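You operate a simulated robot arm through the tools that you are given. There is no shell and no other tool.

You run a simulated robot arm. Do the job below in one go: nothing can be reset, and whatever is moved stays where it is left.

Task
Measure the end play of the gearbox at G1, fit the shim it needs and lay its round cover on.
Fine: the play must come within the limits printed on the gearbox; swing the gauge arm clear again; the cover's bolts stay undone; the other shims stay. Where these are worked on the way, their far stop is far enough and under half their travel is too little: gauge arm.

The check looks at the end state, three seconds after you hand in, the way a careful person would. Anything else that was tipped, shoved, dropped, spilled or broken makes it a failure. A push-on lid holds only when it is set on centred and level and pressed home; a screw cap is set on level and turned clockwise until tight.

Robot
A 7-joint arm with a fingered hand, fixed in place. Base frame: the origin is at the foot of the arm, x ahead of it, y to its left, z up. Lengths are in mm, angles in rad, forces in N, time in s.
With the tool pointing down near the work surface it reaches from about 260 to 680 mm from the base axis. Its first joint turns from -2.897 to 2.897 rad. Payload 4 kg.
Tool frame: the origin (TCP) lies between the finger pads and is the grasp point; the fingertips stand 26 mm ahead of it; z points along the fingers, y is the line along which they close. The gripper opens to 156 mm. The gripper's body begins 73 mm behind the TCP. The gripper is a hand of 4 fingers: y runs from the thumb to the fingers, the wrist lies at [0, 0, -239] in the tool frame.
Orientation is that of the tool frame in the base frame, as [roll, pitch, yaw] about the fixed x, y, z axes, in that order (R = Rz(yaw) Ry(pitch) Rx(roll)). With the fingers straight down and closing along the base's y, the tool's x points along the base's -x, its y along +y and its z along -z.

Tools
- The arm moves only by the tool step_arm. Its arguments are lists of equal length, an entry for each row: "offset": the shift along the tool's x, y, z in mm, a list of three; "dr": the turn, a rotation vector about the tool's x, y, z in rad, a list of three. In form: {"offset": [[dx, dy, dz], ...], "dr": [[rx, ry, rz], ...]}. A call has 1 to 20 rows; each row is the pose to reach, as a shift and turn from the pose commanded when the call began, along the tool's axes at that moment. A row lasts 0.2 s, in which the tool goes at most 50 mm and 0.15 rad; a call with a longer step from one row to the next is refused whole. Where a pose cannot be reached the arm comes as near as it can. A force on the tool above 60 N (or 10 N above the force at the start of the call, whichever is more), or a blocked arm, ends the call early, and 0.2 s more pass. In this call time passes only in rows, and 0.2 s behind the last. The reply holds the time, the measured pose of the TCP, the force on the tool along the base axes, the opening and the grip force, in the units named above and with some noise, with the torque about the TCP (base axes, N m) and any sound that the robot's microphone picked up.
- Cameras (640 x 400 px; columns grow to the right, rows downward): "scene" is fixed at [217.9, -490.3, 1433]; the picture's right is [0.88, -0.48, 0.00], its down [-0.30, -0.53, -0.79] and it looks along [0.38, 0.69, -0.61] (base axes); focal length 357 px, centre (320, 200). "wrist" rides on the gripper at [58, -58, -91] in the tool frame; the picture's right is [0.71, 0.71, 0.00], its down [-0.53, 0.53, -0.67] and it looks along [-0.47, 0.47, 0.74] (tool axes); focal length 265 px, centre (320, 200). There is no depth. A picture from a camera that has moved, and an enlarged one, comes with that camera's place and axes in the base frame and with its lens. The place of the scene camera against the robot may be out by one fixed shift of up to 18 mm in any direction.
- get_image(camera): a new picture of that camera. It takes no simulated time.
- set_fingers(finger1, finger2, finger3, thumb_bend): sets how far each is bent, from 0 (flat) to 1 (curled in); at 0.3 the hand is open as for a grip, at 0.7 the pads meet at the TCP. One left out holds its place. A second passes; each finger stops where it meets its share of the squeeze, and holds until it gets a number again. It is the only way to open and close the hand. It gives what a move gives, with no picture; readings hold the bend of each and the force on the fingers (four entries, about 0 where the hand has none), thumb and palm.
- enlarge(camera, box): a new picture of the part [left, top, right, bottom] of that camera's present view, enlarged. It takes no simulated time.
- sign_off(): hands the job in; it is judged then, once.

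Nothing tells you positions but the pictures and the camera data. Unless the task says otherwise, let go and move clear before handing in.

The tools are called after ">>>" as name(argument=value, ...) on one line, values as JSON. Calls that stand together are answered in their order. step_arm: Moves the arm, as the interface text tells. Its arguments: {"type":"object","properties":{"offset":{"type":"array","items":{"type":"array","items":{"type":"number"}}},"dr":{"type":"array","items":{"type":"array","items":{"type":"number"}}}},"required":["offset","dr"]} The other tools are called the same way: set_fingers (finger1, finger2, finger3, thumb_bend) moves the fingers one by one; get_image (camera) takes a picture; enlarge (camera, box) takes an enlarged picture of a part of a camera's view; sign_off () hands the job in.

At the start:

```text
clock: 0.0
position: [435.1, 212.3, 1068.7]
ee_rot: [-3.141, -0.001, -3.141]
wrist_force: [-0.8, 0.9, 0.1]
wrist_torque: [-0.01, -0.01, -0.02]
gripper_width: 155.9
gripper_force: 0.0
shape: jaw
bend: [0.3, 0.3, 0.3, 0.3]
finger forces: [0.1, 0.1, 0.0, 0.0, 0.0, 0.0]
```

scene: 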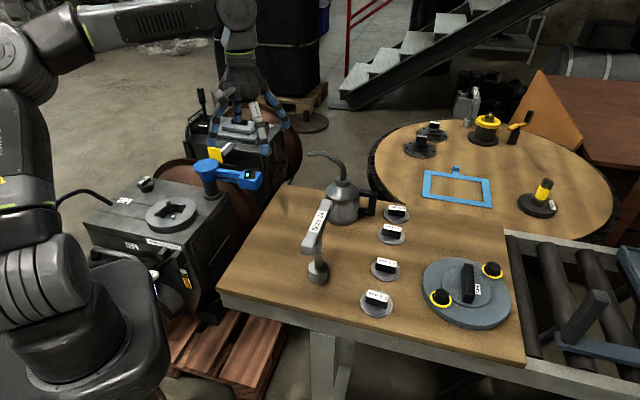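
wrist: 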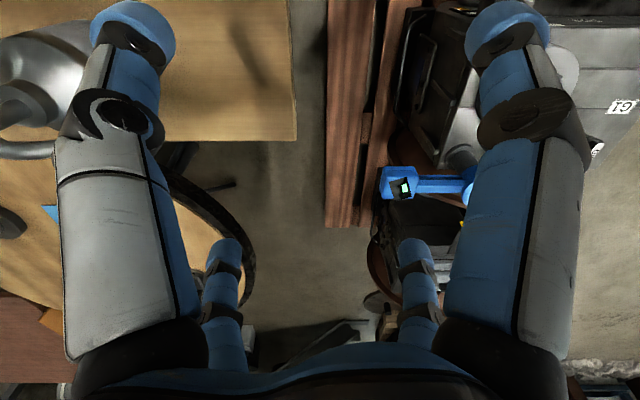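

I see a gearbox at left (G1 label visible), a blue gauge arm near it, four shims with black handles on the table, and a round cover with bolts on the right. I'll enlarge parts of the view first to read the labels.

>>> enlarge(camera="scene", box=[80, 140, 280, 265])

>>> enlarge(camera="scene", box=[340, 190, 540, 340])

>>> enlarge(camera="scene", box=[80, 220, 220, 330])

>>> enlarge(camera="scene", box=[280, 140, 420, 330])

>>> enlarge(camera="scene", box=[170, 80, 310, 200])

```text
3.20 times, centred on (180, 202) of scene
camera zoom: at [217.9, -490.3, 1433.0], right [0.88, -0.48, 0.0], down [-0.3, -0.53, -0.79], along [0.38, 0.69, -0.61], focal length 1141 px, centre (768, 192)
```

zoom: 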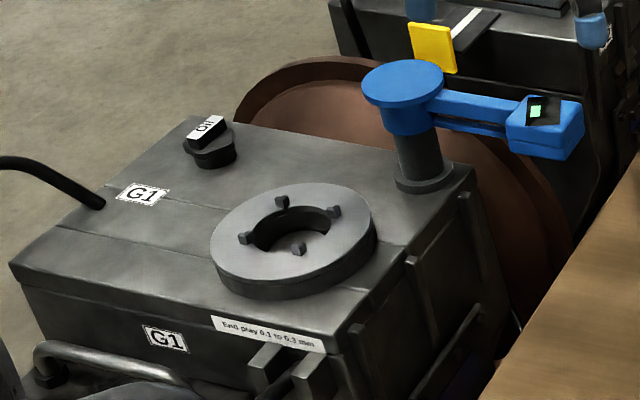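

```text
2.67 times, centred on (440, 265) of scene
camera zoom: at [217.9, -490.3, 1433.0], right [0.88, -0.48, 0.0], down [-0.3, -0.53, -0.79], along [0.38, 0.69, -0.61], focal length 951 px, centre (0, 27)
```

zoom: 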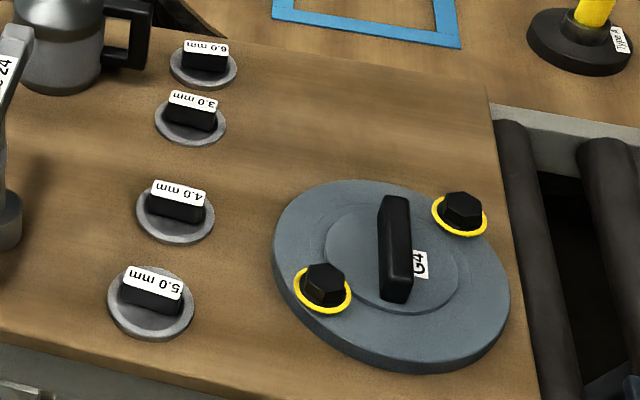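

```text
3.64 times, centred on (150, 275) of scene
camera zoom: at [217.9, -490.3, 1433.0], right [0.88, -0.48, 0.0], down [-0.3, -0.53, -0.79], along [0.38, 0.69, -0.61], focal length 1297 px, centre (938, -73)
```

zoom: 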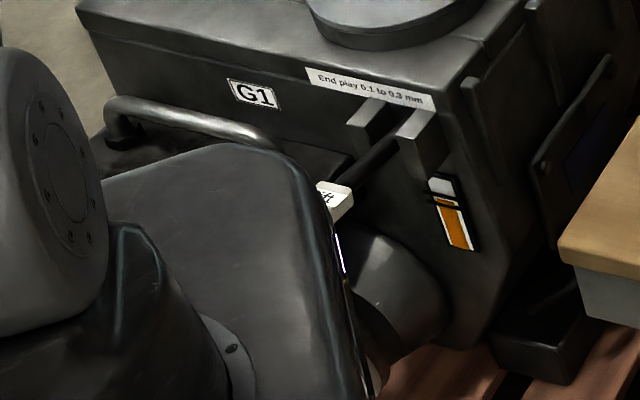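

```text
2.11 times, centred on (350, 235) of scene
camera zoom: at [217.9, -490.3, 1433.0], right [0.88, -0.48, 0.0], down [-0.3, -0.53, -0.79], along [0.38, 0.69, -0.61], focal length 751 px, centre (257, 126)
```

zoom: 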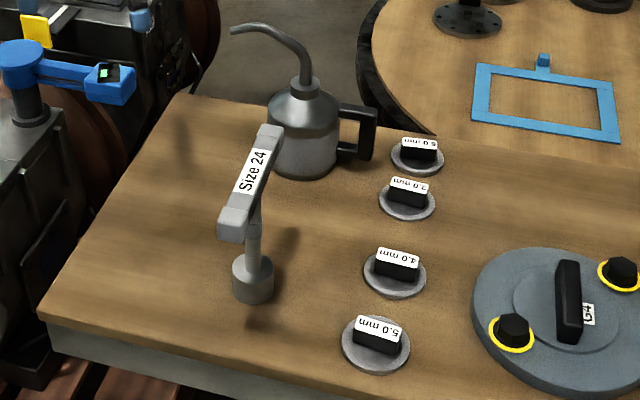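

```text
3.33 times, centred on (240, 140) of scene
camera zoom: at [217.9, -490.3, 1433.0], right [0.88, -0.48, 0.0], down [-0.3, -0.53, -0.79], along [0.38, 0.69, -0.61], focal length 1189 px, centre (587, 400)
```

zoom: 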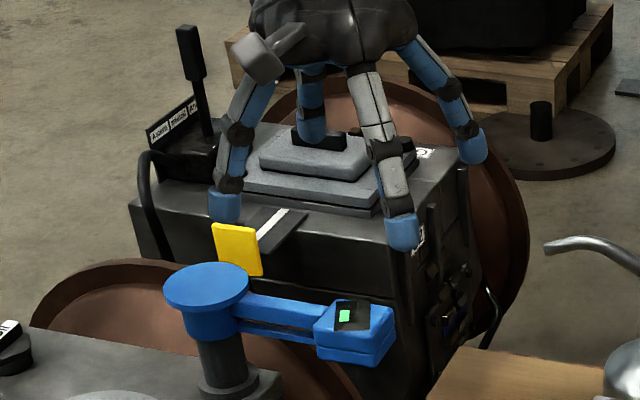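

The G1 gearbox carries the blue swing gauge and a printed limit strip ("End play 0.1 to 0.3 mm"). The cover on the bench has a label I need to read more closely.

>>> enlarge(camera="scene", box=[450, 270, 500, 310])

>>> enlarge(camera="scene", box=[140, 230, 200, 260])

>>> enlarge(camera="scene", box=[355, 195, 415, 315])

>>> enlarge(camera="scene", box=[380, 80, 580, 220])

>>> enlarge(camera="scene", box=[190, 140, 270, 200])

>>> enlarge(camera="scene", box=[140, 180, 220, 240])

```text
10.00 times, centred on (475, 290) of scene
camera zoom: at [217.9, -490.3, 1433.0], right [0.88, -0.48, 0.0], down [-0.3, -0.53, -0.79], along [0.38, 0.69, -0.61], focal length 3566 px, centre (-1230, -700)
```

zoom: 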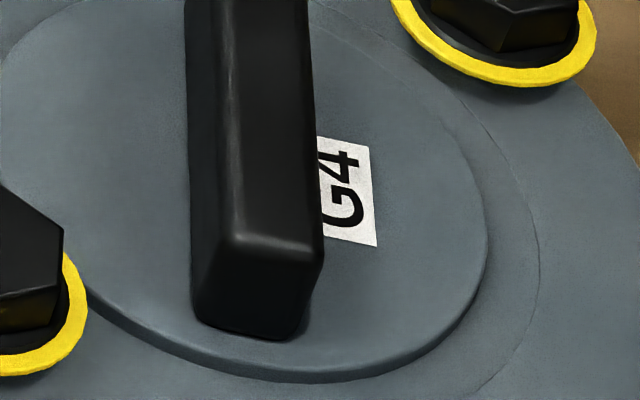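

```text
10.67 times, centred on (170, 245) of scene
camera zoom: at [217.9, -490.3, 1433.0], right [0.88, -0.48, 0.0], down [-0.3, -0.53, -0.79], along [0.38, 0.69, -0.61], focal length 3804 px, centre (1920, -280)
```

zoom: 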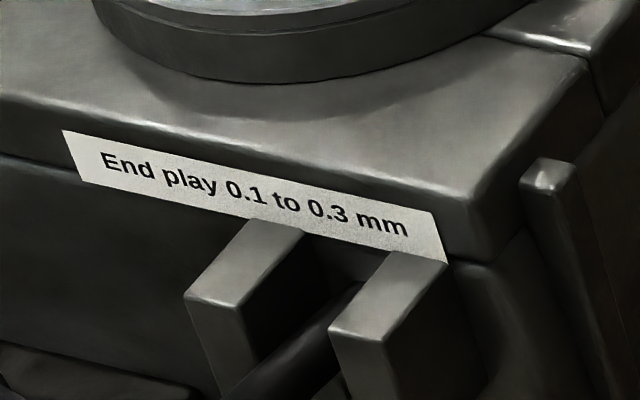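

```text
3.33 times, centred on (385, 255) of scene
camera zoom: at [217.9, -490.3, 1433.0], right [0.88, -0.48, 0.0], down [-0.3, -0.53, -0.79], along [0.38, 0.69, -0.61], focal length 1189 px, centre (103, 17)
```

zoom: 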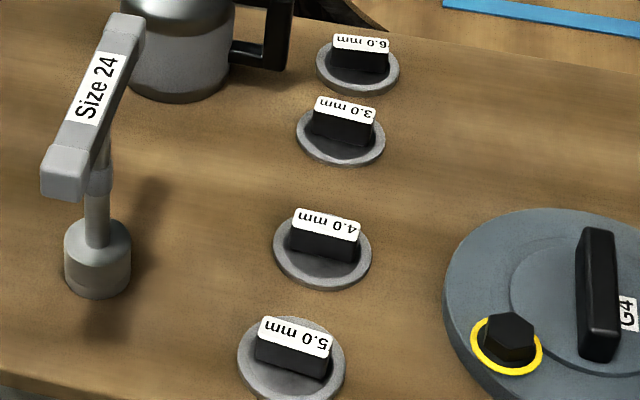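

```text
2.86 times, centred on (480, 150) of scene
camera zoom: at [217.9, -490.3, 1433.0], right [0.88, -0.48, 0.0], down [-0.3, -0.53, -0.79], along [0.38, 0.69, -0.61], focal length 1019 px, centre (-137, 343)
```

zoom: 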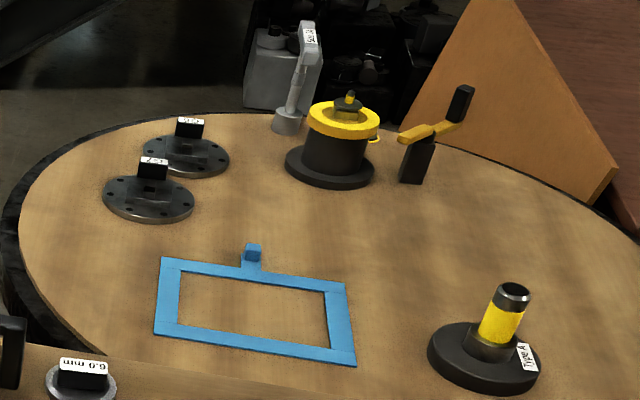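

```text
6.67 times, centred on (230, 170) of scene
camera zoom: at [217.9, -490.3, 1433.0], right [0.88, -0.48, 0.0], down [-0.3, -0.53, -0.79], along [0.38, 0.69, -0.61], focal length 2378 px, centre (920, 400)
```

zoom: 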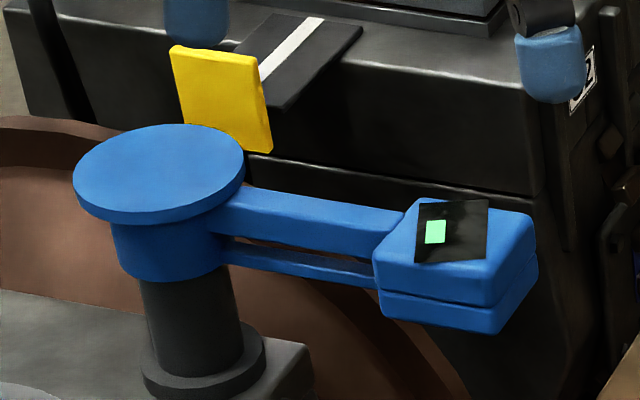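

```text
6.67 times, centred on (180, 210) of scene
camera zoom: at [217.9, -490.3, 1433.0], right [0.88, -0.48, 0.0], down [-0.3, -0.53, -0.79], along [0.38, 0.69, -0.61], focal length 2378 px, centre (1253, 133)
```

zoom: 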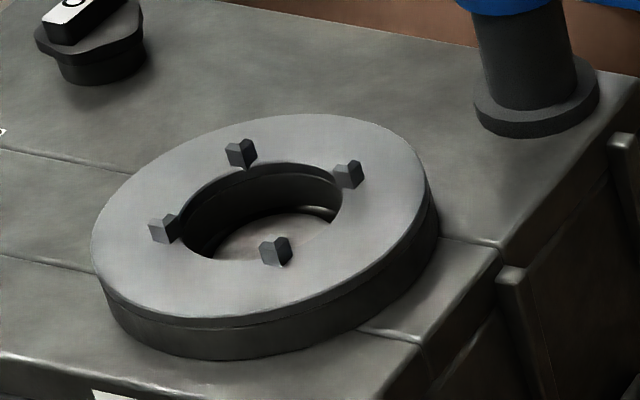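

I need to read the labels on the far round table pieces, to find which cover belongs to G1.

>>> enlarge(camera="scene", box=[400, 115, 450, 160])

>>> enlarge(camera="scene", box=[450, 80, 550, 150])

>>> enlarge(camera="scene", box=[180, 80, 310, 170])

>>> enlarge(camera="scene", box=[510, 170, 570, 225])

>>> enlarge(camera="scene", box=[260, 80, 360, 140])

>>> enlarge(camera="wrist", box=[320, 0, 640, 400])

```text
8.89 times, centred on (425, 138) of scene
camera zoom: at [217.9, -490.3, 1433.0], right [0.88, -0.48, 0.0], down [-0.3, -0.53, -0.79], along [0.38, 0.69, -0.61], focal length 3170 px, centre (-613, 756)
```

zoom: 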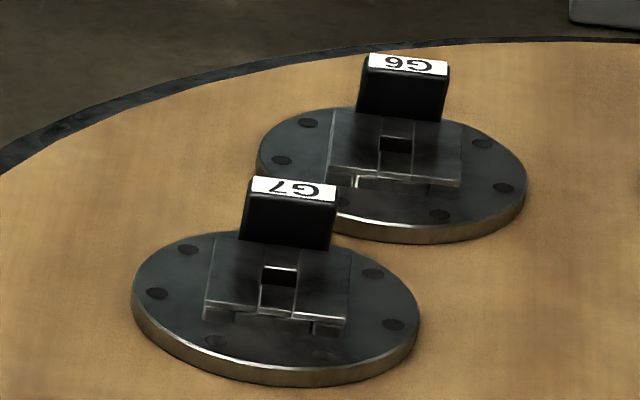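

```text
5.71 times, centred on (500, 115) of scene
camera zoom: at [217.9, -490.3, 1433.0], right [0.88, -0.48, 0.0], down [-0.3, -0.53, -0.79], along [0.38, 0.69, -0.61], focal length 2038 px, centre (-709, 686)
```

zoom: 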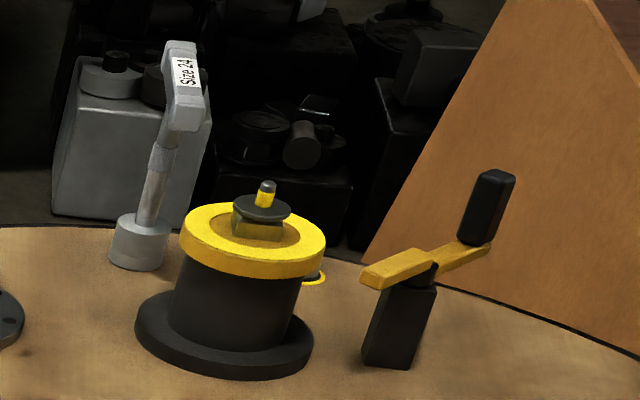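

```text
4.44 times, centred on (245, 125) of scene
camera zoom: at [217.9, -490.3, 1433.0], right [0.88, -0.48, 0.0], down [-0.3, -0.53, -0.79], along [0.38, 0.69, -0.61], focal length 1585 px, centre (653, 533)
```

zoom: 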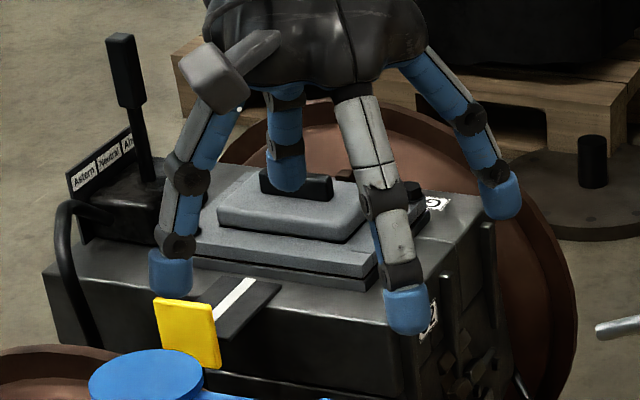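

```text
7.27 times, centred on (540, 198) of scene
camera zoom: at [217.9, -490.3, 1433.0], right [0.88, -0.48, 0.0], down [-0.3, -0.53, -0.79], along [0.38, 0.69, -0.61], focal length 2594 px, centre (-1280, 218)
```

zoom: 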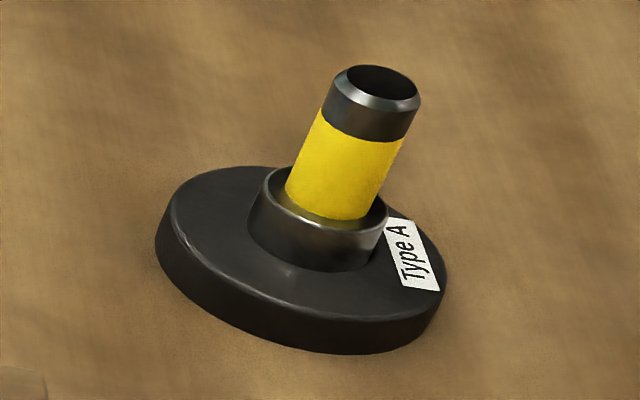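

```text
6.40 times, centred on (310, 110) of scene
camera zoom: at [217.9, -490.3, 1433.0], right [0.88, -0.48, 0.0], down [-0.3, -0.53, -0.79], along [0.38, 0.69, -0.61], focal length 2282 px, centre (384, 776)
```

zoom: 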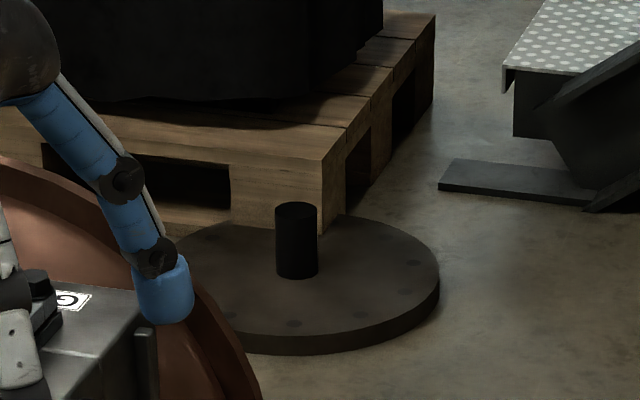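

```text
1.00 times, centred on (480, 200) of wrist (not enlarged: the box is as wide or as high as the picture)
camera zoom: at [376.5, 155.0, 1160.6], right [-0.71, 0.71, 0.0], down [0.53, 0.53, 0.67], along [0.47, 0.47, -0.74], focal length 265 px, centre (160, 200)
```

zoom: 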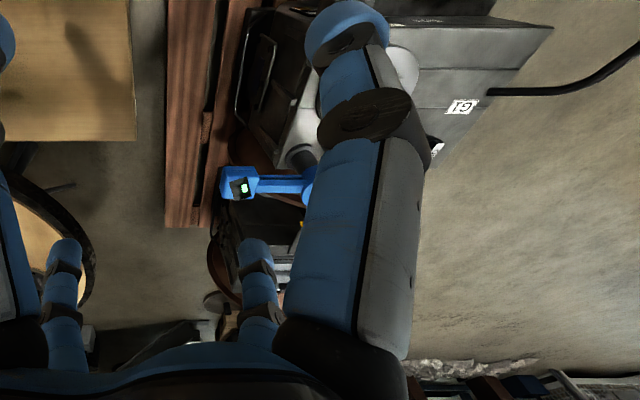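

The only round cover with bolts is the one on the bench (the neighbouring gearbox has a rectangular one), and the limits are 0.1 to 0.3 mm. Rough positions: bench top z≈856, gauge head ≈(486,490,774), gauge post ≈(375,597), bore ≈(220,579,~640). I'll check the display and test the individual fingers in free air.

>>> enlarge(camera="wrist", box=[370, 150, 450, 220])

>>> enlarge(camera="scene", box=[235, 160, 275, 190])

>>> set_fingers(finger1=0.7)

```text
5.71 times, centred on (410, 185) of wrist
camera zoom: at [376.5, 155.0, 1160.6], right [-0.71, 0.71, 0.0], down [0.53, 0.53, 0.67], along [0.47, 0.47, -0.74], focal length 1517 px, centre (-194, 286)
```

zoom: 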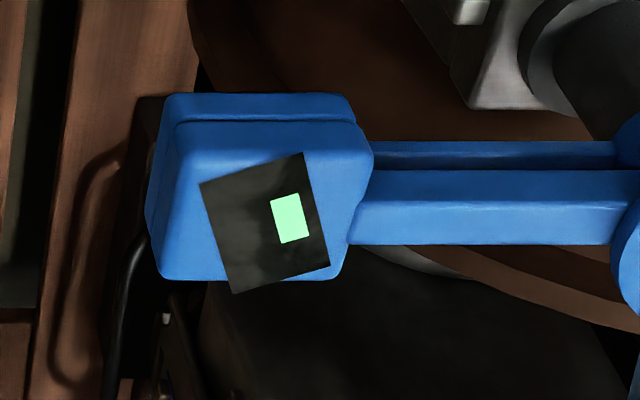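

```text
13.33 times, centred on (255, 175) of scene
camera zoom: at [217.9, -490.3, 1433.0], right [0.88, -0.48, 0.0], down [-0.3, -0.53, -0.79], along [0.38, 0.69, -0.61], focal length 4755 px, centre (1187, 533)
```

zoom: 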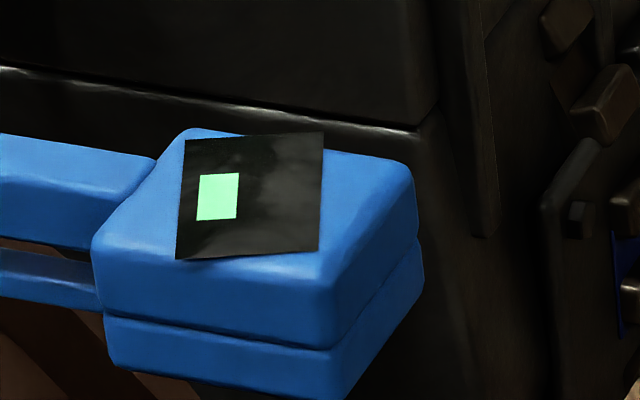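

```text
clock: 1.0
position: [434.2, 213.4, 1068.4]
ee_rot: [-3.141, 0.0, 3.142]
wrist_force: [0.1, -0.1, -0.6]
wrist_torque: [0.01, -0.01, -0.01]
gripper_width: 71.5
gripper_force: 0.1
shape: fingers
bend: [0.7, 0.3, 0.3, 0.3]
finger forces: [0.0, 0.0, 0.0, 0.1, 0.0, 0.0]
```

>>> get_image(camera="wrist")

>>> enlarge(camera="scene", box=[180, 60, 330, 170])

```text
taken
camera wrist: at [376.5, 155.0, 1160.6], right [-0.71, 0.71, 0.0], down [0.53, 0.53, 0.67], along [0.47, 0.47, -0.74], focal length 265 px, centre (320, 200)
```

wrist: 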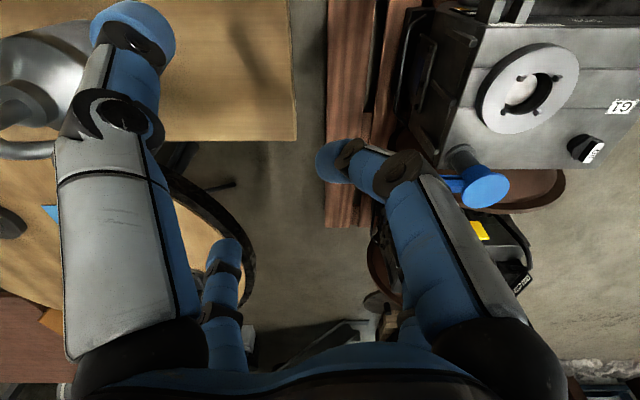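

```text
3.64 times, centred on (255, 115) of scene
camera zoom: at [217.9, -490.3, 1433.0], right [0.88, -0.48, 0.0], down [-0.3, -0.53, -0.79], along [0.38, 0.69, -0.61], focal length 1297 px, centre (556, 509)
```

zoom: 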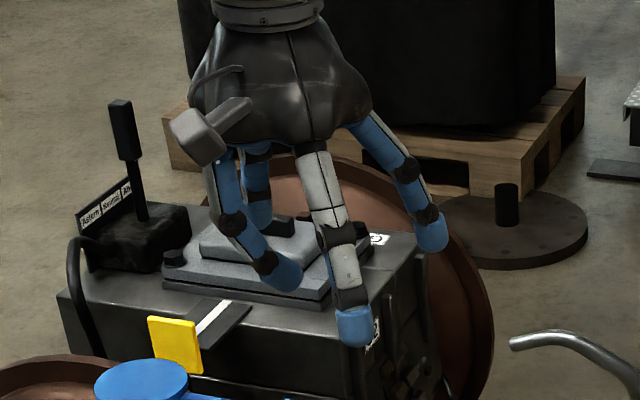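

Finger1 sits on the tool's +x side. I'll curl finger2 and finger3 to identify them, and get a cleaner view of gearbox parts.

>>> set_fingers(finger2=0.7)

>>> enlarge(camera="wrist", box=[440, 0, 640, 250])

>>> get_image(camera="wrist")

```text
clock: 2.0
position: [434.5, 212.8, 1069.1]
ee_rot: [3.141, -0.001, -3.141]
wrist_force: [0.3, 0.0, 0.7]
wrist_torque: [-0.01, -0.02, 0.0]
gripper_width: 70.8
gripper_force: 0.1
shape: fingers
bend: [0.7, 0.69, 0.3, 0.3]
finger forces: [0.0, 0.0, 0.0, 0.1, 0.0, 0.1]
```

```text
1.60 times, centred on (540, 125) of wrist
camera zoom: at [376.5, 155.0, 1160.6], right [-0.71, 0.71, 0.0], down [0.53, 0.53, 0.67], along [0.47, 0.47, -0.74], focal length 425 px, centre (-32, 320)
```

zoom: 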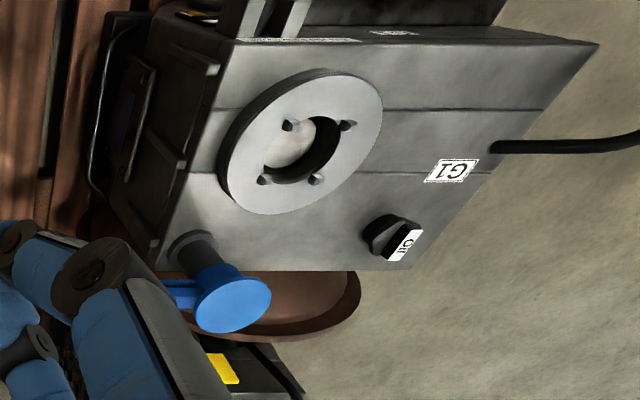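

```text
taken
camera wrist: at [376.5, 155.0, 1160.6], right [-0.71, 0.71, 0.0], down [0.53, 0.53, 0.67], along [0.47, 0.47, -0.74], focal length 265 px, centre (320, 200)
```

wrist: 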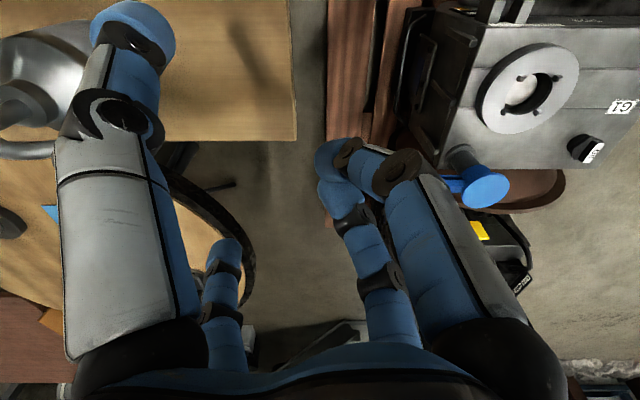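

Finger2 is on +y opposite the thumb, finger3 on −x, so the four digits stand at 90° round the TCP. I'll reopen the hand and move toward the gauge for a closer look.

>>> set_fingers(finger1=0.3, finger2=0.3, finger3=0.3, thumb_bend=0.3)

>>> step_arm(offset=[[0, 27, 15], [0, 54, 30], [0, 81, 45], [0, 108, 60], [0, 135, 75], [0, 162, 90], [0, 189, 105], [0, 210, 120]], dr=[[0, 0, 0], [0, 0, 0], [0, 0, 0], [0, 0, 0], [0, 0, 0], [0, 0, 0], [0, 0, 0], [0, 0, 0]])

>>> get_image(camera="wrist")

>>> get_image(camera="scene")

```text
clock: 3.0
position: [433.8, 213.4, 1067.8]
ee_rot: [-3.14, -0.001, -3.141]
wrist_force: [0.9, 0.1, 1.1]
wrist_torque: [0.01, -0.02, 0.04]
gripper_width: 106.3
gripper_force: 0.0
shape: fingers
bend: [0.3, 0.3, 0.3, 0.3]
finger forces: [0.0, 0.0, 0.0, 0.0, 0.1, 0.0]
```

```text
clock: 4.8
position: [435.3, 424.6, 949.5]
ee_rot: [3.141, 0.001, 3.141]
wrist_force: [-0.3, -0.2, -0.3]
wrist_torque: [-0.01, 0.0, -0.01]
gripper_width: 106.5
gripper_force: 0.0
shape: fingers
bend: [0.3, 0.3, 0.3, 0.3]
finger forces: [0.0, 0.0, 0.1, 0.1, 0.0, 0.0]
```

```text
taken
camera wrist: at [377.3, 365.9, 1041.4], right [-0.71, 0.71, 0.0], down [0.53, 0.53, 0.67], along [0.47, 0.47, -0.74], focal length 265 px, centre (320, 200)
```

wrist: 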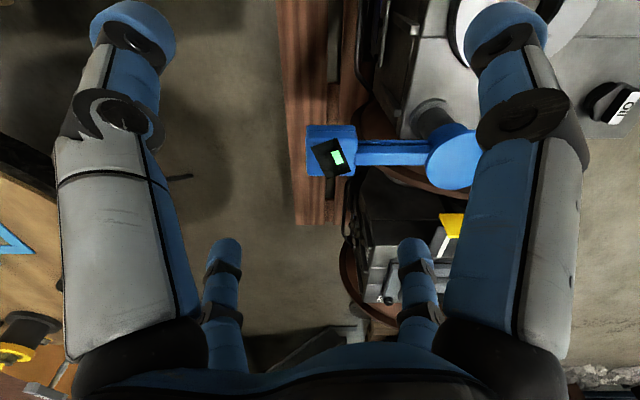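

```text
taken
```

scene: 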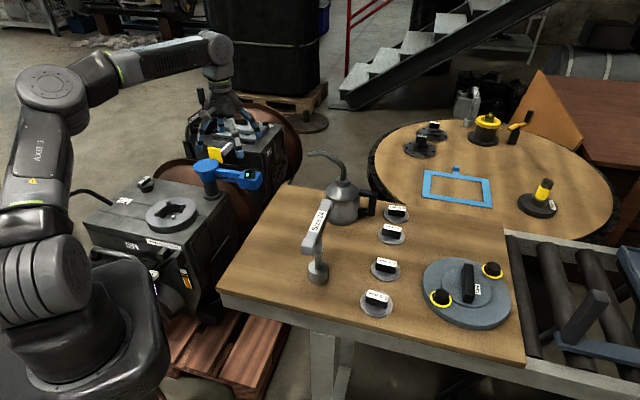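

The hand is now nearer the gauge. I'll enlarge the wrist picture for precise measurements of the head, post and ring.

>>> enlarge(camera="wrist", box=[280, 80, 520, 230])

>>> enlarge(camera="scene", box=[190, 90, 290, 200])

```text
2.67 times, centred on (400, 155) of wrist
camera zoom: at [377.3, 365.9, 1041.4], right [-0.71, 0.71, 0.0], down [0.53, 0.53, 0.67], along [0.47, 0.47, -0.74], focal length 708 px, centre (107, 320)
```

zoom: 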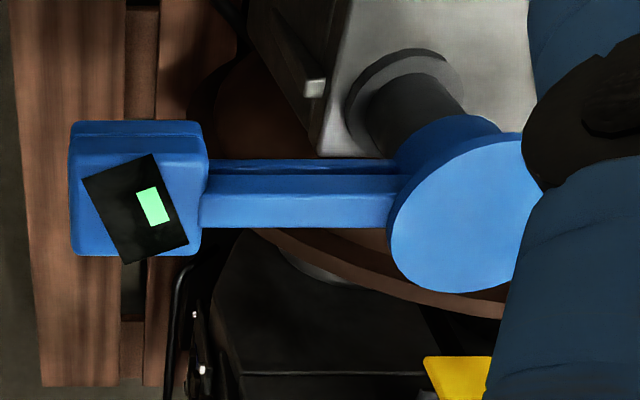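

```text
3.64 times, centred on (240, 145) of scene
camera zoom: at [217.9, -490.3, 1433.0], right [0.88, -0.48, 0.0], down [-0.3, -0.53, -0.79], along [0.38, 0.69, -0.61], focal length 1297 px, centre (611, 400)
```

zoom: 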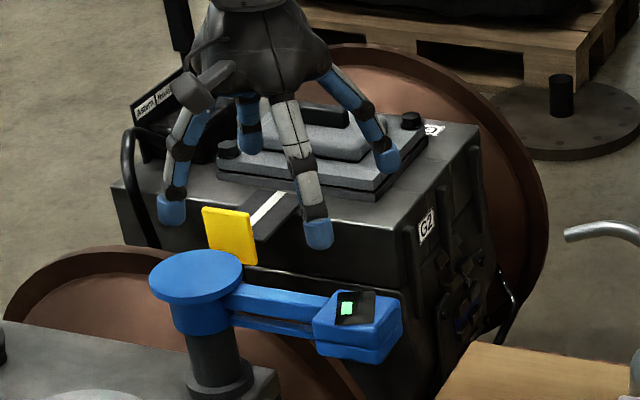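

The neighbouring gearbox is G2, so G1 is the near one. I'll test how far up fingers curl when flat (0) and fully bent (1), to plan how to hook the gauge arm.

>>> set_fingers(finger1=1.0, finger2=0.3, finger3=0.0, thumb_bend=0.7)

>>> get_image(camera="wrist")

>>> enlarge(camera="scene", box=[190, 80, 290, 160])

```text
clock: 5.8
position: [434.4, 423.4, 950.6]
ee_rot: [3.141, 0.0, 3.141]
wrist_force: [0.2, -0.4, 0.2]
wrist_torque: [0.0, -0.03, 0.01]
gripper_width: 41.7
gripper_force: 0.0
shape: fingers
bend: [1.0, 0.3, 0.01, 0.7]
finger forces: [0.0, 0.1, 0.0, 0.1, 0.0, 0.0]
```

```text
taken
camera wrist: at [377.1, 365.8, 1041.7], right [-0.71, 0.71, 0.0], down [0.53, 0.53, 0.67], along [0.47, 0.47, -0.74], focal length 265 px, centre (320, 200)
```

wrist: 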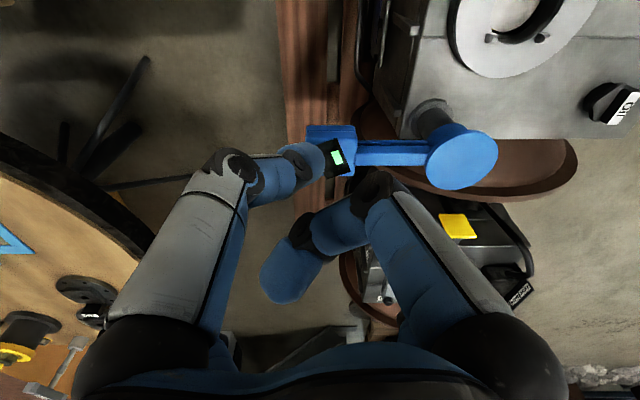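

```text
5.00 times, centred on (240, 120) of scene
camera zoom: at [217.9, -490.3, 1433.0], right [0.88, -0.48, 0.0], down [-0.3, -0.53, -0.79], along [0.38, 0.69, -0.61], focal length 1783 px, centre (720, 600)
```

zoom: 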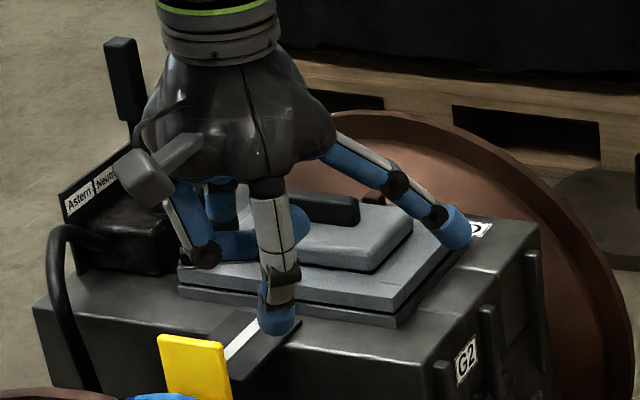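

Curled-in fingers sit about 54 mm above the straight tips, which makes a two-finger cage (thumb + finger2) feasible. I'll zoom in for precise gauge/ring coordinates from this unobstructed view.

>>> enlarge(camera="wrist", box=[300, 60, 540, 210])

>>> enlarge(camera="wrist", box=[400, 0, 640, 150])

```text
2.67 times, centred on (420, 135) of wrist
camera zoom: at [377.1, 365.8, 1041.7], right [-0.71, 0.71, 0.0], down [0.53, 0.53, 0.67], along [0.47, 0.47, -0.74], focal length 708 px, centre (53, 373)
```

zoom: 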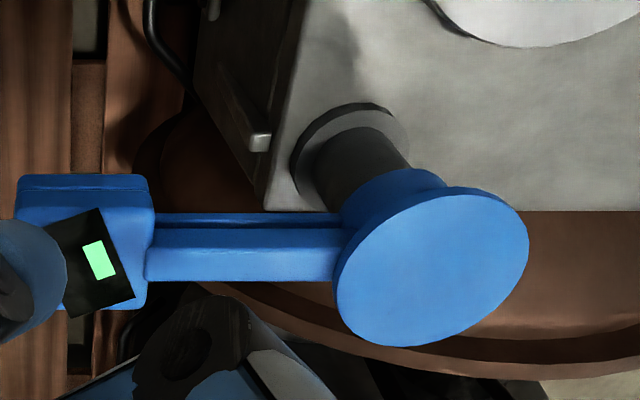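

```text
2.67 times, centred on (520, 75) of wrist
camera zoom: at [377.1, 365.8, 1041.7], right [-0.71, 0.71, 0.0], down [0.53, 0.53, 0.67], along [0.47, 0.47, -0.74], focal length 708 px, centre (-213, 533)
```

zoom: 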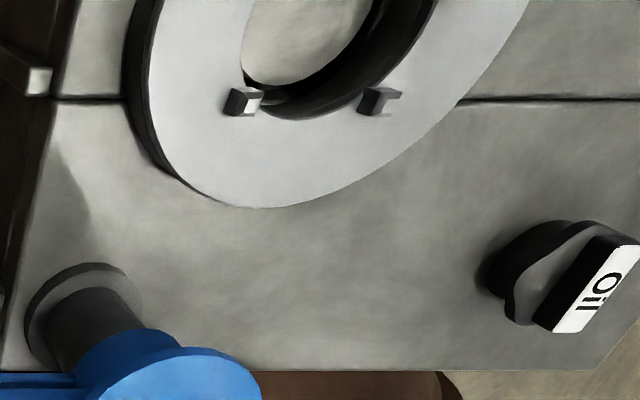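

Best estimates now: gauge post ≈(382,610), head ≈(503,512,747), ring ≈(226,566,649); the arm must swing clockwise about 125°. I'll curl fingers 1 and 3, keep finger2 straight as a hook, and move above the back side of the gauge bar with a small yaw.

>>> set_fingers(finger1=1.0, finger2=0.3, finger3=1.0, thumb_bend=0.3)

>>> step_arm(offset=[[-4, 22, 20], [-8, 44, 40], [-13, 66, 60], [-17, 88, 80]], dr=[[0, 0, 0.0875], [0, 0, 0.175], [0, 0, 0.2625], [0, 0, 0.35]])

>>> get_image(camera="wrist")

>>> enlarge(camera="scene", box=[190, 90, 290, 200])

```text
clock: 6.8
position: [434.4, 423.0, 949.0]
ee_rot: [-3.141, -0.001, 3.142]
wrist_force: [-0.6, -0.8, 1.1]
wrist_torque: [-0.02, -0.02, 0.0]
gripper_width: 89.0
gripper_force: 0.1
shape: fingers
bend: [1.0, 0.3, 0.89, 0.3]
finger forces: [0.0, 0.1, 0.0, 0.0, 0.0, 0.0]
```

```text
clock: 7.8
position: [451.2, 510.3, 867.0]
ee_rot: [-3.141, 0.0, 2.79]
wrist_force: [0.4, 0.5, 0.4]
wrist_torque: [-0.05, -0.02, 0.02]
gripper_width: 89.2
gripper_force: 0.1
shape: fingers
bend: [1.0, 0.3, 0.91, 0.3]
finger forces: [0.0, 0.0, 0.0, 0.1, 0.0, 0.0]
```

```text
taken
camera wrist: at [376.8, 476.5, 961.1], right [-0.42, 0.91, 0.0], down [0.67, 0.31, 0.67], along [0.61, 0.28, -0.74], focal length 265 px, centre (320, 200)
```

wrist: 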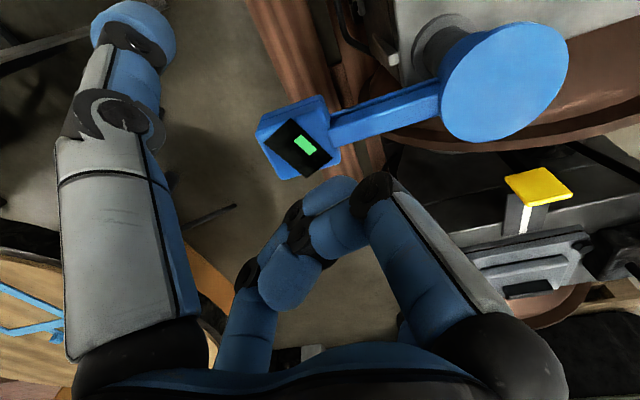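

```text
3.64 times, centred on (240, 145) of scene
camera zoom: at [217.9, -490.3, 1433.0], right [0.88, -0.48, 0.0], down [-0.3, -0.53, -0.79], along [0.38, 0.69, -0.61], focal length 1297 px, centre (611, 400)
```

zoom: 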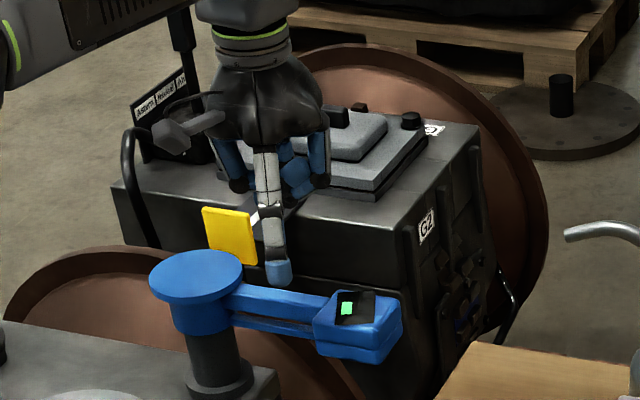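

Three wrist views agree: post disc ≈(381,629,755), head ≈(502,512,747), ring ≈(226,565,650). I'll shift slightly and descend part way so finger2 hangs behind the bar, and check.

>>> step_arm(offset=[[7.4, 5.8, 0], [7.4, 5.8, 30], [7.4, 5.8, 60]], dr=[[0, 0, 0], [0, 0, 0], [0, 0, 0]])

>>> get_image(camera="wrist")

>>> enlarge(camera="scene", box=[190, 100, 290, 200])

```text
clock: 8.6
position: [445.3, 516.9, 809.3]
ee_rot: [-3.141, 0.001, 2.791]
wrist_force: [0.2, 0.0, -1.0]
wrist_torque: [0.0, -0.03, 0.01]
gripper_width: 89.1
gripper_force: 0.1
shape: fingers
bend: [1.0, 0.3, 0.91, 0.3]
finger forces: [0.0, 0.0, 0.0, 0.1, 0.0, 0.1]
```

```text
taken
camera wrist: at [372.0, 483.4, 900.6], right [-0.42, 0.91, 0.0], down [0.67, 0.31, 0.67], along [0.61, 0.28, -0.74], focal length 265 px, centre (320, 200)
```

wrist: 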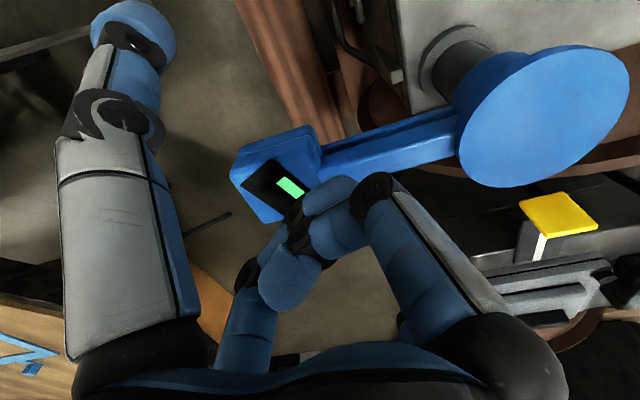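

```text
4.00 times, centred on (240, 150) of scene
camera zoom: at [217.9, -490.3, 1433.0], right [0.88, -0.48, 0.0], down [-0.3, -0.53, -0.79], along [0.38, 0.69, -0.61], focal length 1426 px, centre (640, 400)
```

zoom: 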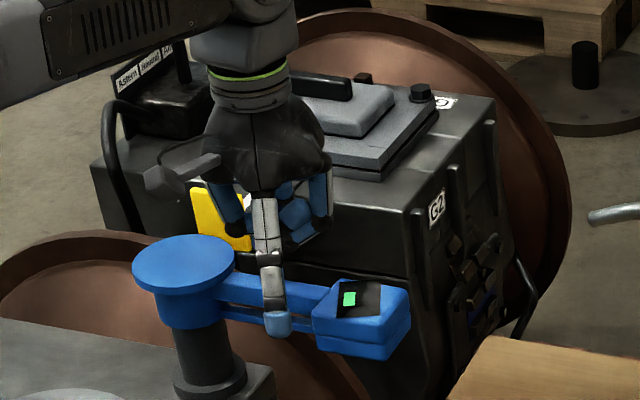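

The geometry checks out: finger2 hangs ~45 mm behind the bar axis. I'll descend to TCP z≈748.

>>> step_arm(offset=[[0, 0, 20], [0, 0, 40], [0, 0, 61]], dr=[[0, 0, 0], [0, 0, 0], [0, 0, 0]])

>>> get_image(camera="wrist")

>>> enlarge(camera="scene", box=[190, 120, 290, 200])

```text
clock: 9.4
position: [446.6, 517.1, 747.2]
ee_rot: [-3.141, -0.001, 2.792]
wrist_force: [0.7, 0.2, 0.5]
wrist_torque: [0.01, -0.04, 0.0]
gripper_width: 89.1
gripper_force: 0.1
shape: fingers
bend: [1.0, 0.3, 0.91, 0.3]
finger forces: [0.0, 0.0, 0.0, 0.0, 0.0, 0.0]
```

```text
taken
camera wrist: at [372.4, 482.8, 839.9], right [-0.42, 0.91, 0.0], down [0.67, 0.31, 0.67], along [0.61, 0.28, -0.74], focal length 265 px, centre (320, 200)
```

wrist: 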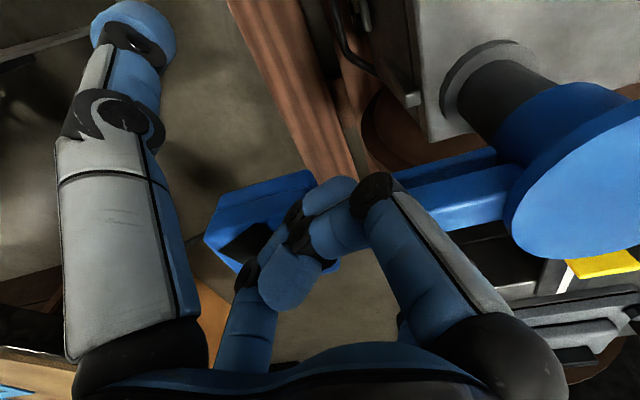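

```text
5.00 times, centred on (240, 160) of scene
camera zoom: at [217.9, -490.3, 1433.0], right [0.88, -0.48, 0.0], down [-0.3, -0.53, -0.79], along [0.38, 0.69, -0.61], focal length 1783 px, centre (720, 400)
```

zoom: 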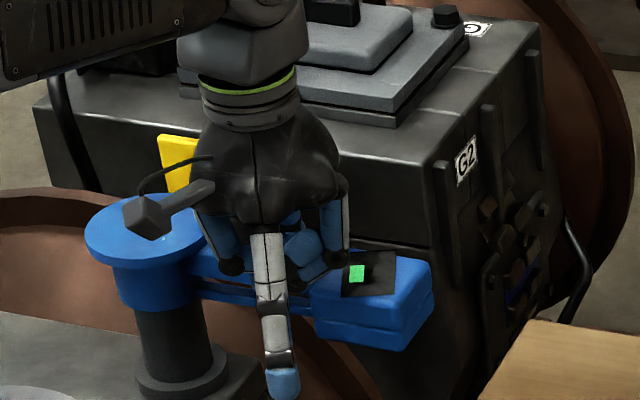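

Finger2 is down behind the bar with no contact. I'll push the bar clockwise in a short arc first and check that it moves.

>>> step_arm(offset=[[4.7, -13, 0], [6.7, -26.1, 0], [10.6, -38.8, 0], [16.2, -50.9, 0]], dr=[[0, 0, 0], [0, 0, 0], [0, 0, 0], [0, 0, 0]])

>>> enlarge(camera="scene", box=[170, 120, 290, 200])

>>> get_image(camera="wrist")

```text
clock: 10.4
position: [413.0, 476.8, 748.0]
ee_rot: [3.14, -0.001, 2.791]
wrist_force: [-0.1, 1.1, 0.7]
wrist_torque: [0.01, -0.02, -0.04]
gripper_width: 89.3
gripper_force: 0.1
shape: fingers
bend: [1.0, 0.29, 0.91, 0.3]
finger forces: [0.0, 0.4, 0.1, 0.0, 0.0, 0.1]
```

```text
5.00 times, centred on (230, 160) of scene
camera zoom: at [217.9, -490.3, 1433.0], right [0.88, -0.48, 0.0], down [-0.3, -0.53, -0.79], along [0.38, 0.69, -0.61], focal length 1783 px, centre (770, 400)
```

zoom: 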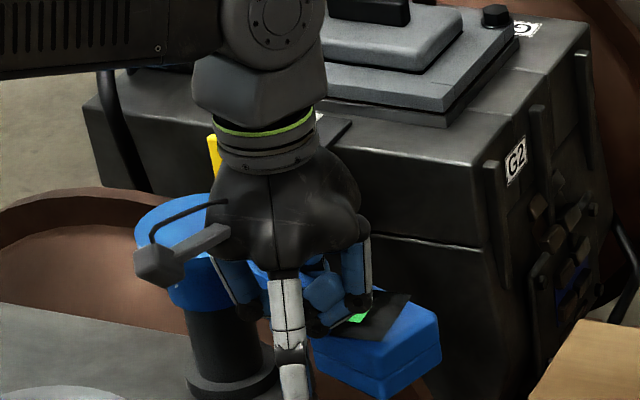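

```text
taken
camera wrist: at [339.4, 441.8, 839.8], right [-0.42, 0.91, 0.0], down [0.67, 0.31, 0.67], along [0.61, 0.28, -0.74], focal length 265 px, centre (320, 200)
```

wrist: 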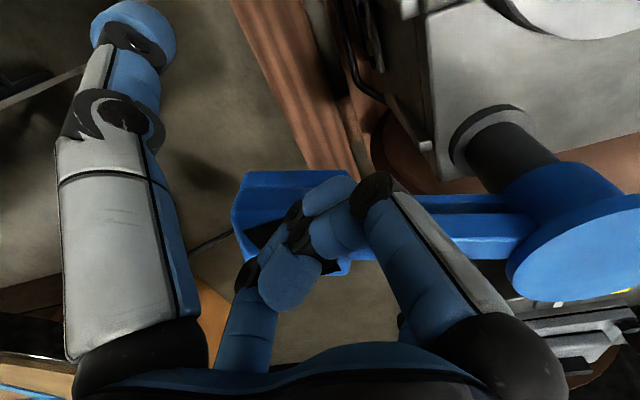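

The gauge arm swings freely under finger2 (0.4 N). I'll continue along the arc.

>>> step_arm(offset=[[7.2, -11.1, 0], [15.9, -21.1, 0], [25.8, -29.8, 0], [36.9, -37, 0], [48.9, -42.7, 0], [61.6, -46.6, 0], [74.7, -48.7, 0], [87.9, -48.9, 0], [101.1, -47.3, 0]], dr=[[0, 0, 0], [0, 0, 0], [0, 0, 0], [0, 0, 0], [0, 0, 0], [0, 0, 0], [0, 0, 0], [0, 0, 0], [0, 0, 0]])

>>> enlarge(camera="scene", box=[130, 120, 270, 230])

>>> get_image(camera="wrist")

```text
clock: 12.4
position: [318.9, 453.3, 744.0]
ee_rot: [-3.133, 0.008, 2.757]
wrist_force: [-1.3, -0.4, -0.3]
wrist_torque: [0.02, 0.0, -0.01]
gripper_width: 89.1
gripper_force: 0.0
shape: fingers
bend: [1.0, 0.3, 0.91, 0.3]
finger forces: [0.1, 0.1, 0.0, 0.0, 0.0, 0.0]
```

```text
3.64 times, centred on (200, 175) of scene
camera zoom: at [217.9, -490.3, 1433.0], right [0.88, -0.48, 0.0], down [-0.3, -0.53, -0.79], along [0.38, 0.69, -0.61], focal length 1297 px, centre (756, 291)
```

zoom: 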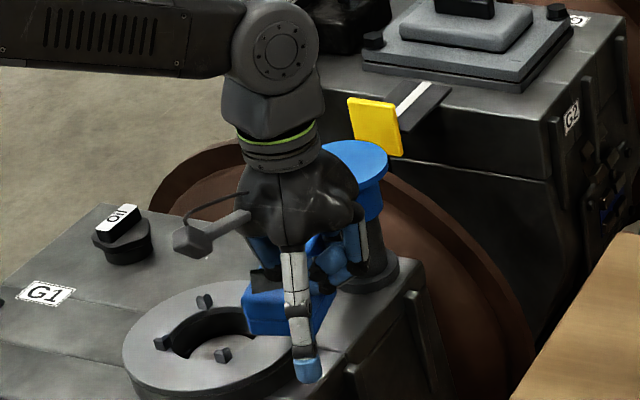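

```text
taken
camera wrist: at [243.1, 422.4, 836.3], right [-0.39, 0.92, -0.01], down [0.68, 0.3, 0.67], along [0.62, 0.25, -0.74], focal length 265 px, centre (320, 200)
```

wrist: 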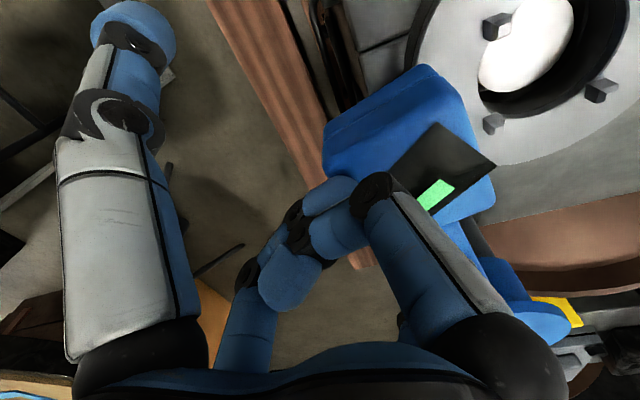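

The reported pose lags the command by ~20 mm. I'll do a short hold to see whether it settles.

>>> step_arm(offset=[[0, 0, 0], [0, 0, 0]], dr=[[0, 0, 0], [0, 0, 0]])

>>> get_image(camera="scene")

```text
clock: 13.0
position: [317.9, 454.4, 744.9]
ee_rot: [-3.135, 0.007, 2.76]
wrist_force: [1.0, 0.7, 0.6]
wrist_torque: [0.01, -0.01, 0.01]
gripper_width: 89.3
gripper_force: 0.2
shape: fingers
bend: [1.0, 0.3, 0.91, 0.3]
finger forces: [0.0, 0.1, 0.0, 0.1, 0.0, 0.1]
```

```text
taken
```

scene: 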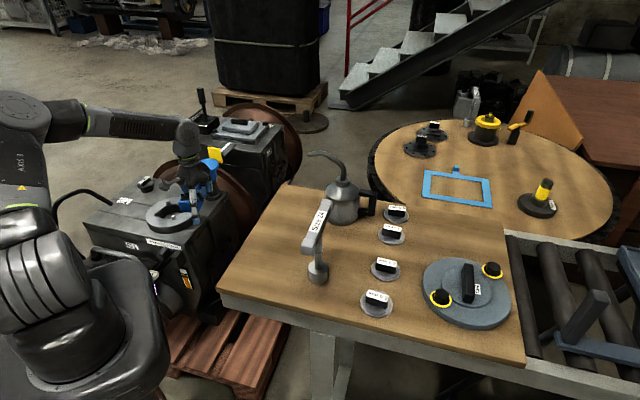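

The pose error looks like a joint limit being approached rather than a contact. I'll turn the tool yaw back a little (about the TCP) to see if the tracking recovers.

>>> step_arm(offset=[[0, 0, 0], [0, 0, 0], [0, 0, 0]], dr=[[0, 0, -0.06], [0, 0, -0.12], [0, 0, -0.12]])

```text
clock: 13.8
position: [313.9, 457.8, 745.7]
ee_rot: [-3.137, 0.004, 2.891]
wrist_force: [0.7, -0.2, -0.1]
wrist_torque: [-0.06, 0.01, -0.09]
gripper_width: 89.3
gripper_force: 0.5
shape: fingers
bend: [1.0, 0.3, 0.91, 0.3]
finger forces: [0.0, 0.8, 0.0, 0.0, 0.0, 0.0]
```

>>> step_arm(offset=[[0, 0, 0], [0, 0, 0], [0, 0, 0], [0, 0, 0], [0, 0, 0]], dr=[[0, 0, 0], [0, 0, 0], [0, 0, 0], [0, 0, 0], [0, 0, 0]])

>>> get_image(camera="wrist")

```text
clock: 15.0
position: [312.5, 460.6, 747.3]
ee_rot: [-3.138, 0.003, 2.889]
wrist_force: [0.1, -0.4, 0.0]
wrist_torque: [-0.05, 0.02, -0.04]
gripper_width: 89.2
gripper_force: 0.0
shape: fingers
bend: [1.0, 0.3, 0.91, 0.3]
finger forces: [0.0, 0.8, 0.1, 0.1, 0.0, 0.0]
```

```text
taken
camera wrist: at [241.8, 418.5, 839.3], right [-0.51, 0.86, 0.0], down [0.64, 0.38, 0.67], along [0.58, 0.34, -0.74], focal length 265 px, centre (320, 200)
```

wrist: 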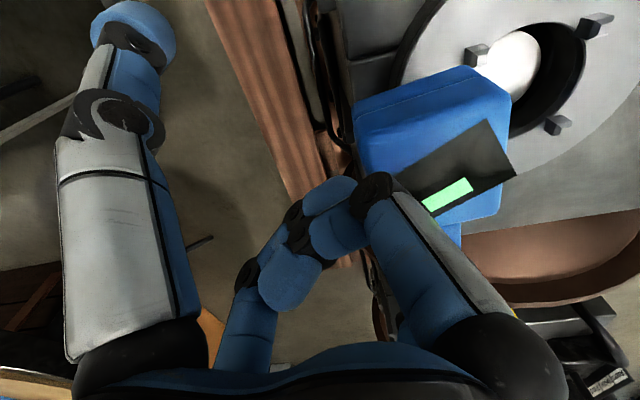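

It creeps slowly toward the target; turning the yaw back helps. I'll finish the swing by combining yaw with a small translation, letting finger2 follow the arc.

>>> step_arm(offset=[[-1, 3.2, 0], [-1.9, 6.5, 0], [-2.9, 9.7, 0], [-3.8, 12.9, 0], [-4.8, 16.2, 0], [-4.8, 16.2, 0]], dr=[[0, 0, -0.053], [0, 0, -0.106], [0, 0, -0.159], [0, 0, -0.212], [0, 0, -0.265], [0, 0, -0.265]])

>>> get_image(camera="wrist")

>>> enlarge(camera="scene", box=[130, 120, 270, 230])

```text
clock: 16.4
position: [311.4, 481.9, 747.9]
ee_rot: [3.141, 0.0, -3.105]
wrist_force: [-0.2, -0.5, 0.0]
wrist_torque: [-0.03, 0.03, 0.02]
gripper_width: 89.2
gripper_force: 0.0
shape: fingers
bend: [1.0, 0.3, 0.91, 0.3]
finger forces: [0.0, 0.0, 0.1, 0.0, 0.1, 0.0]
```

```text
taken
camera wrist: at [255.1, 422.2, 839.8], right [-0.73, 0.68, 0.0], down [0.51, 0.54, 0.67], along [0.45, 0.49, -0.74], focal length 265 px, centre (320, 200)
```

wrist: 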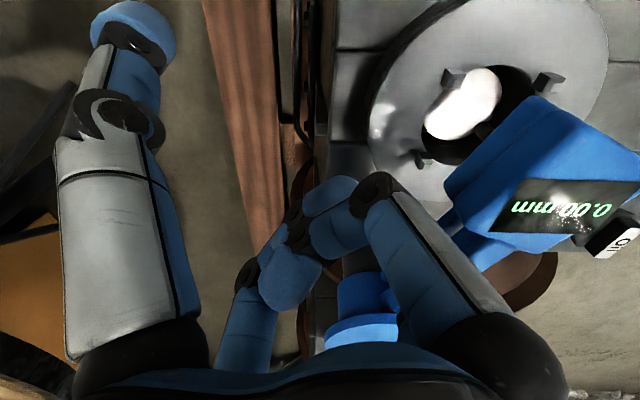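

```text
3.64 times, centred on (200, 175) of scene
camera zoom: at [217.9, -490.3, 1433.0], right [0.88, -0.48, 0.0], down [-0.3, -0.53, -0.79], along [0.38, 0.69, -0.61], focal length 1297 px, centre (756, 291)
```

zoom: 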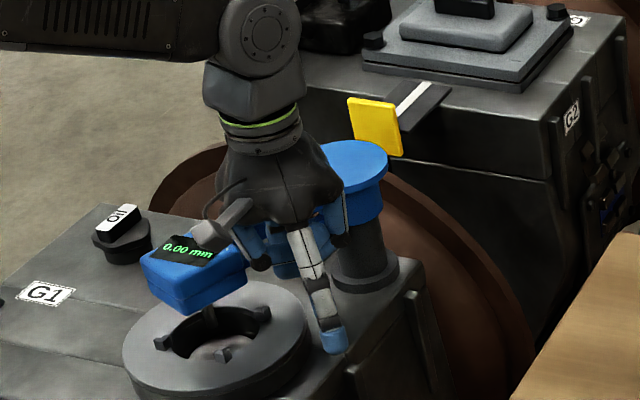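

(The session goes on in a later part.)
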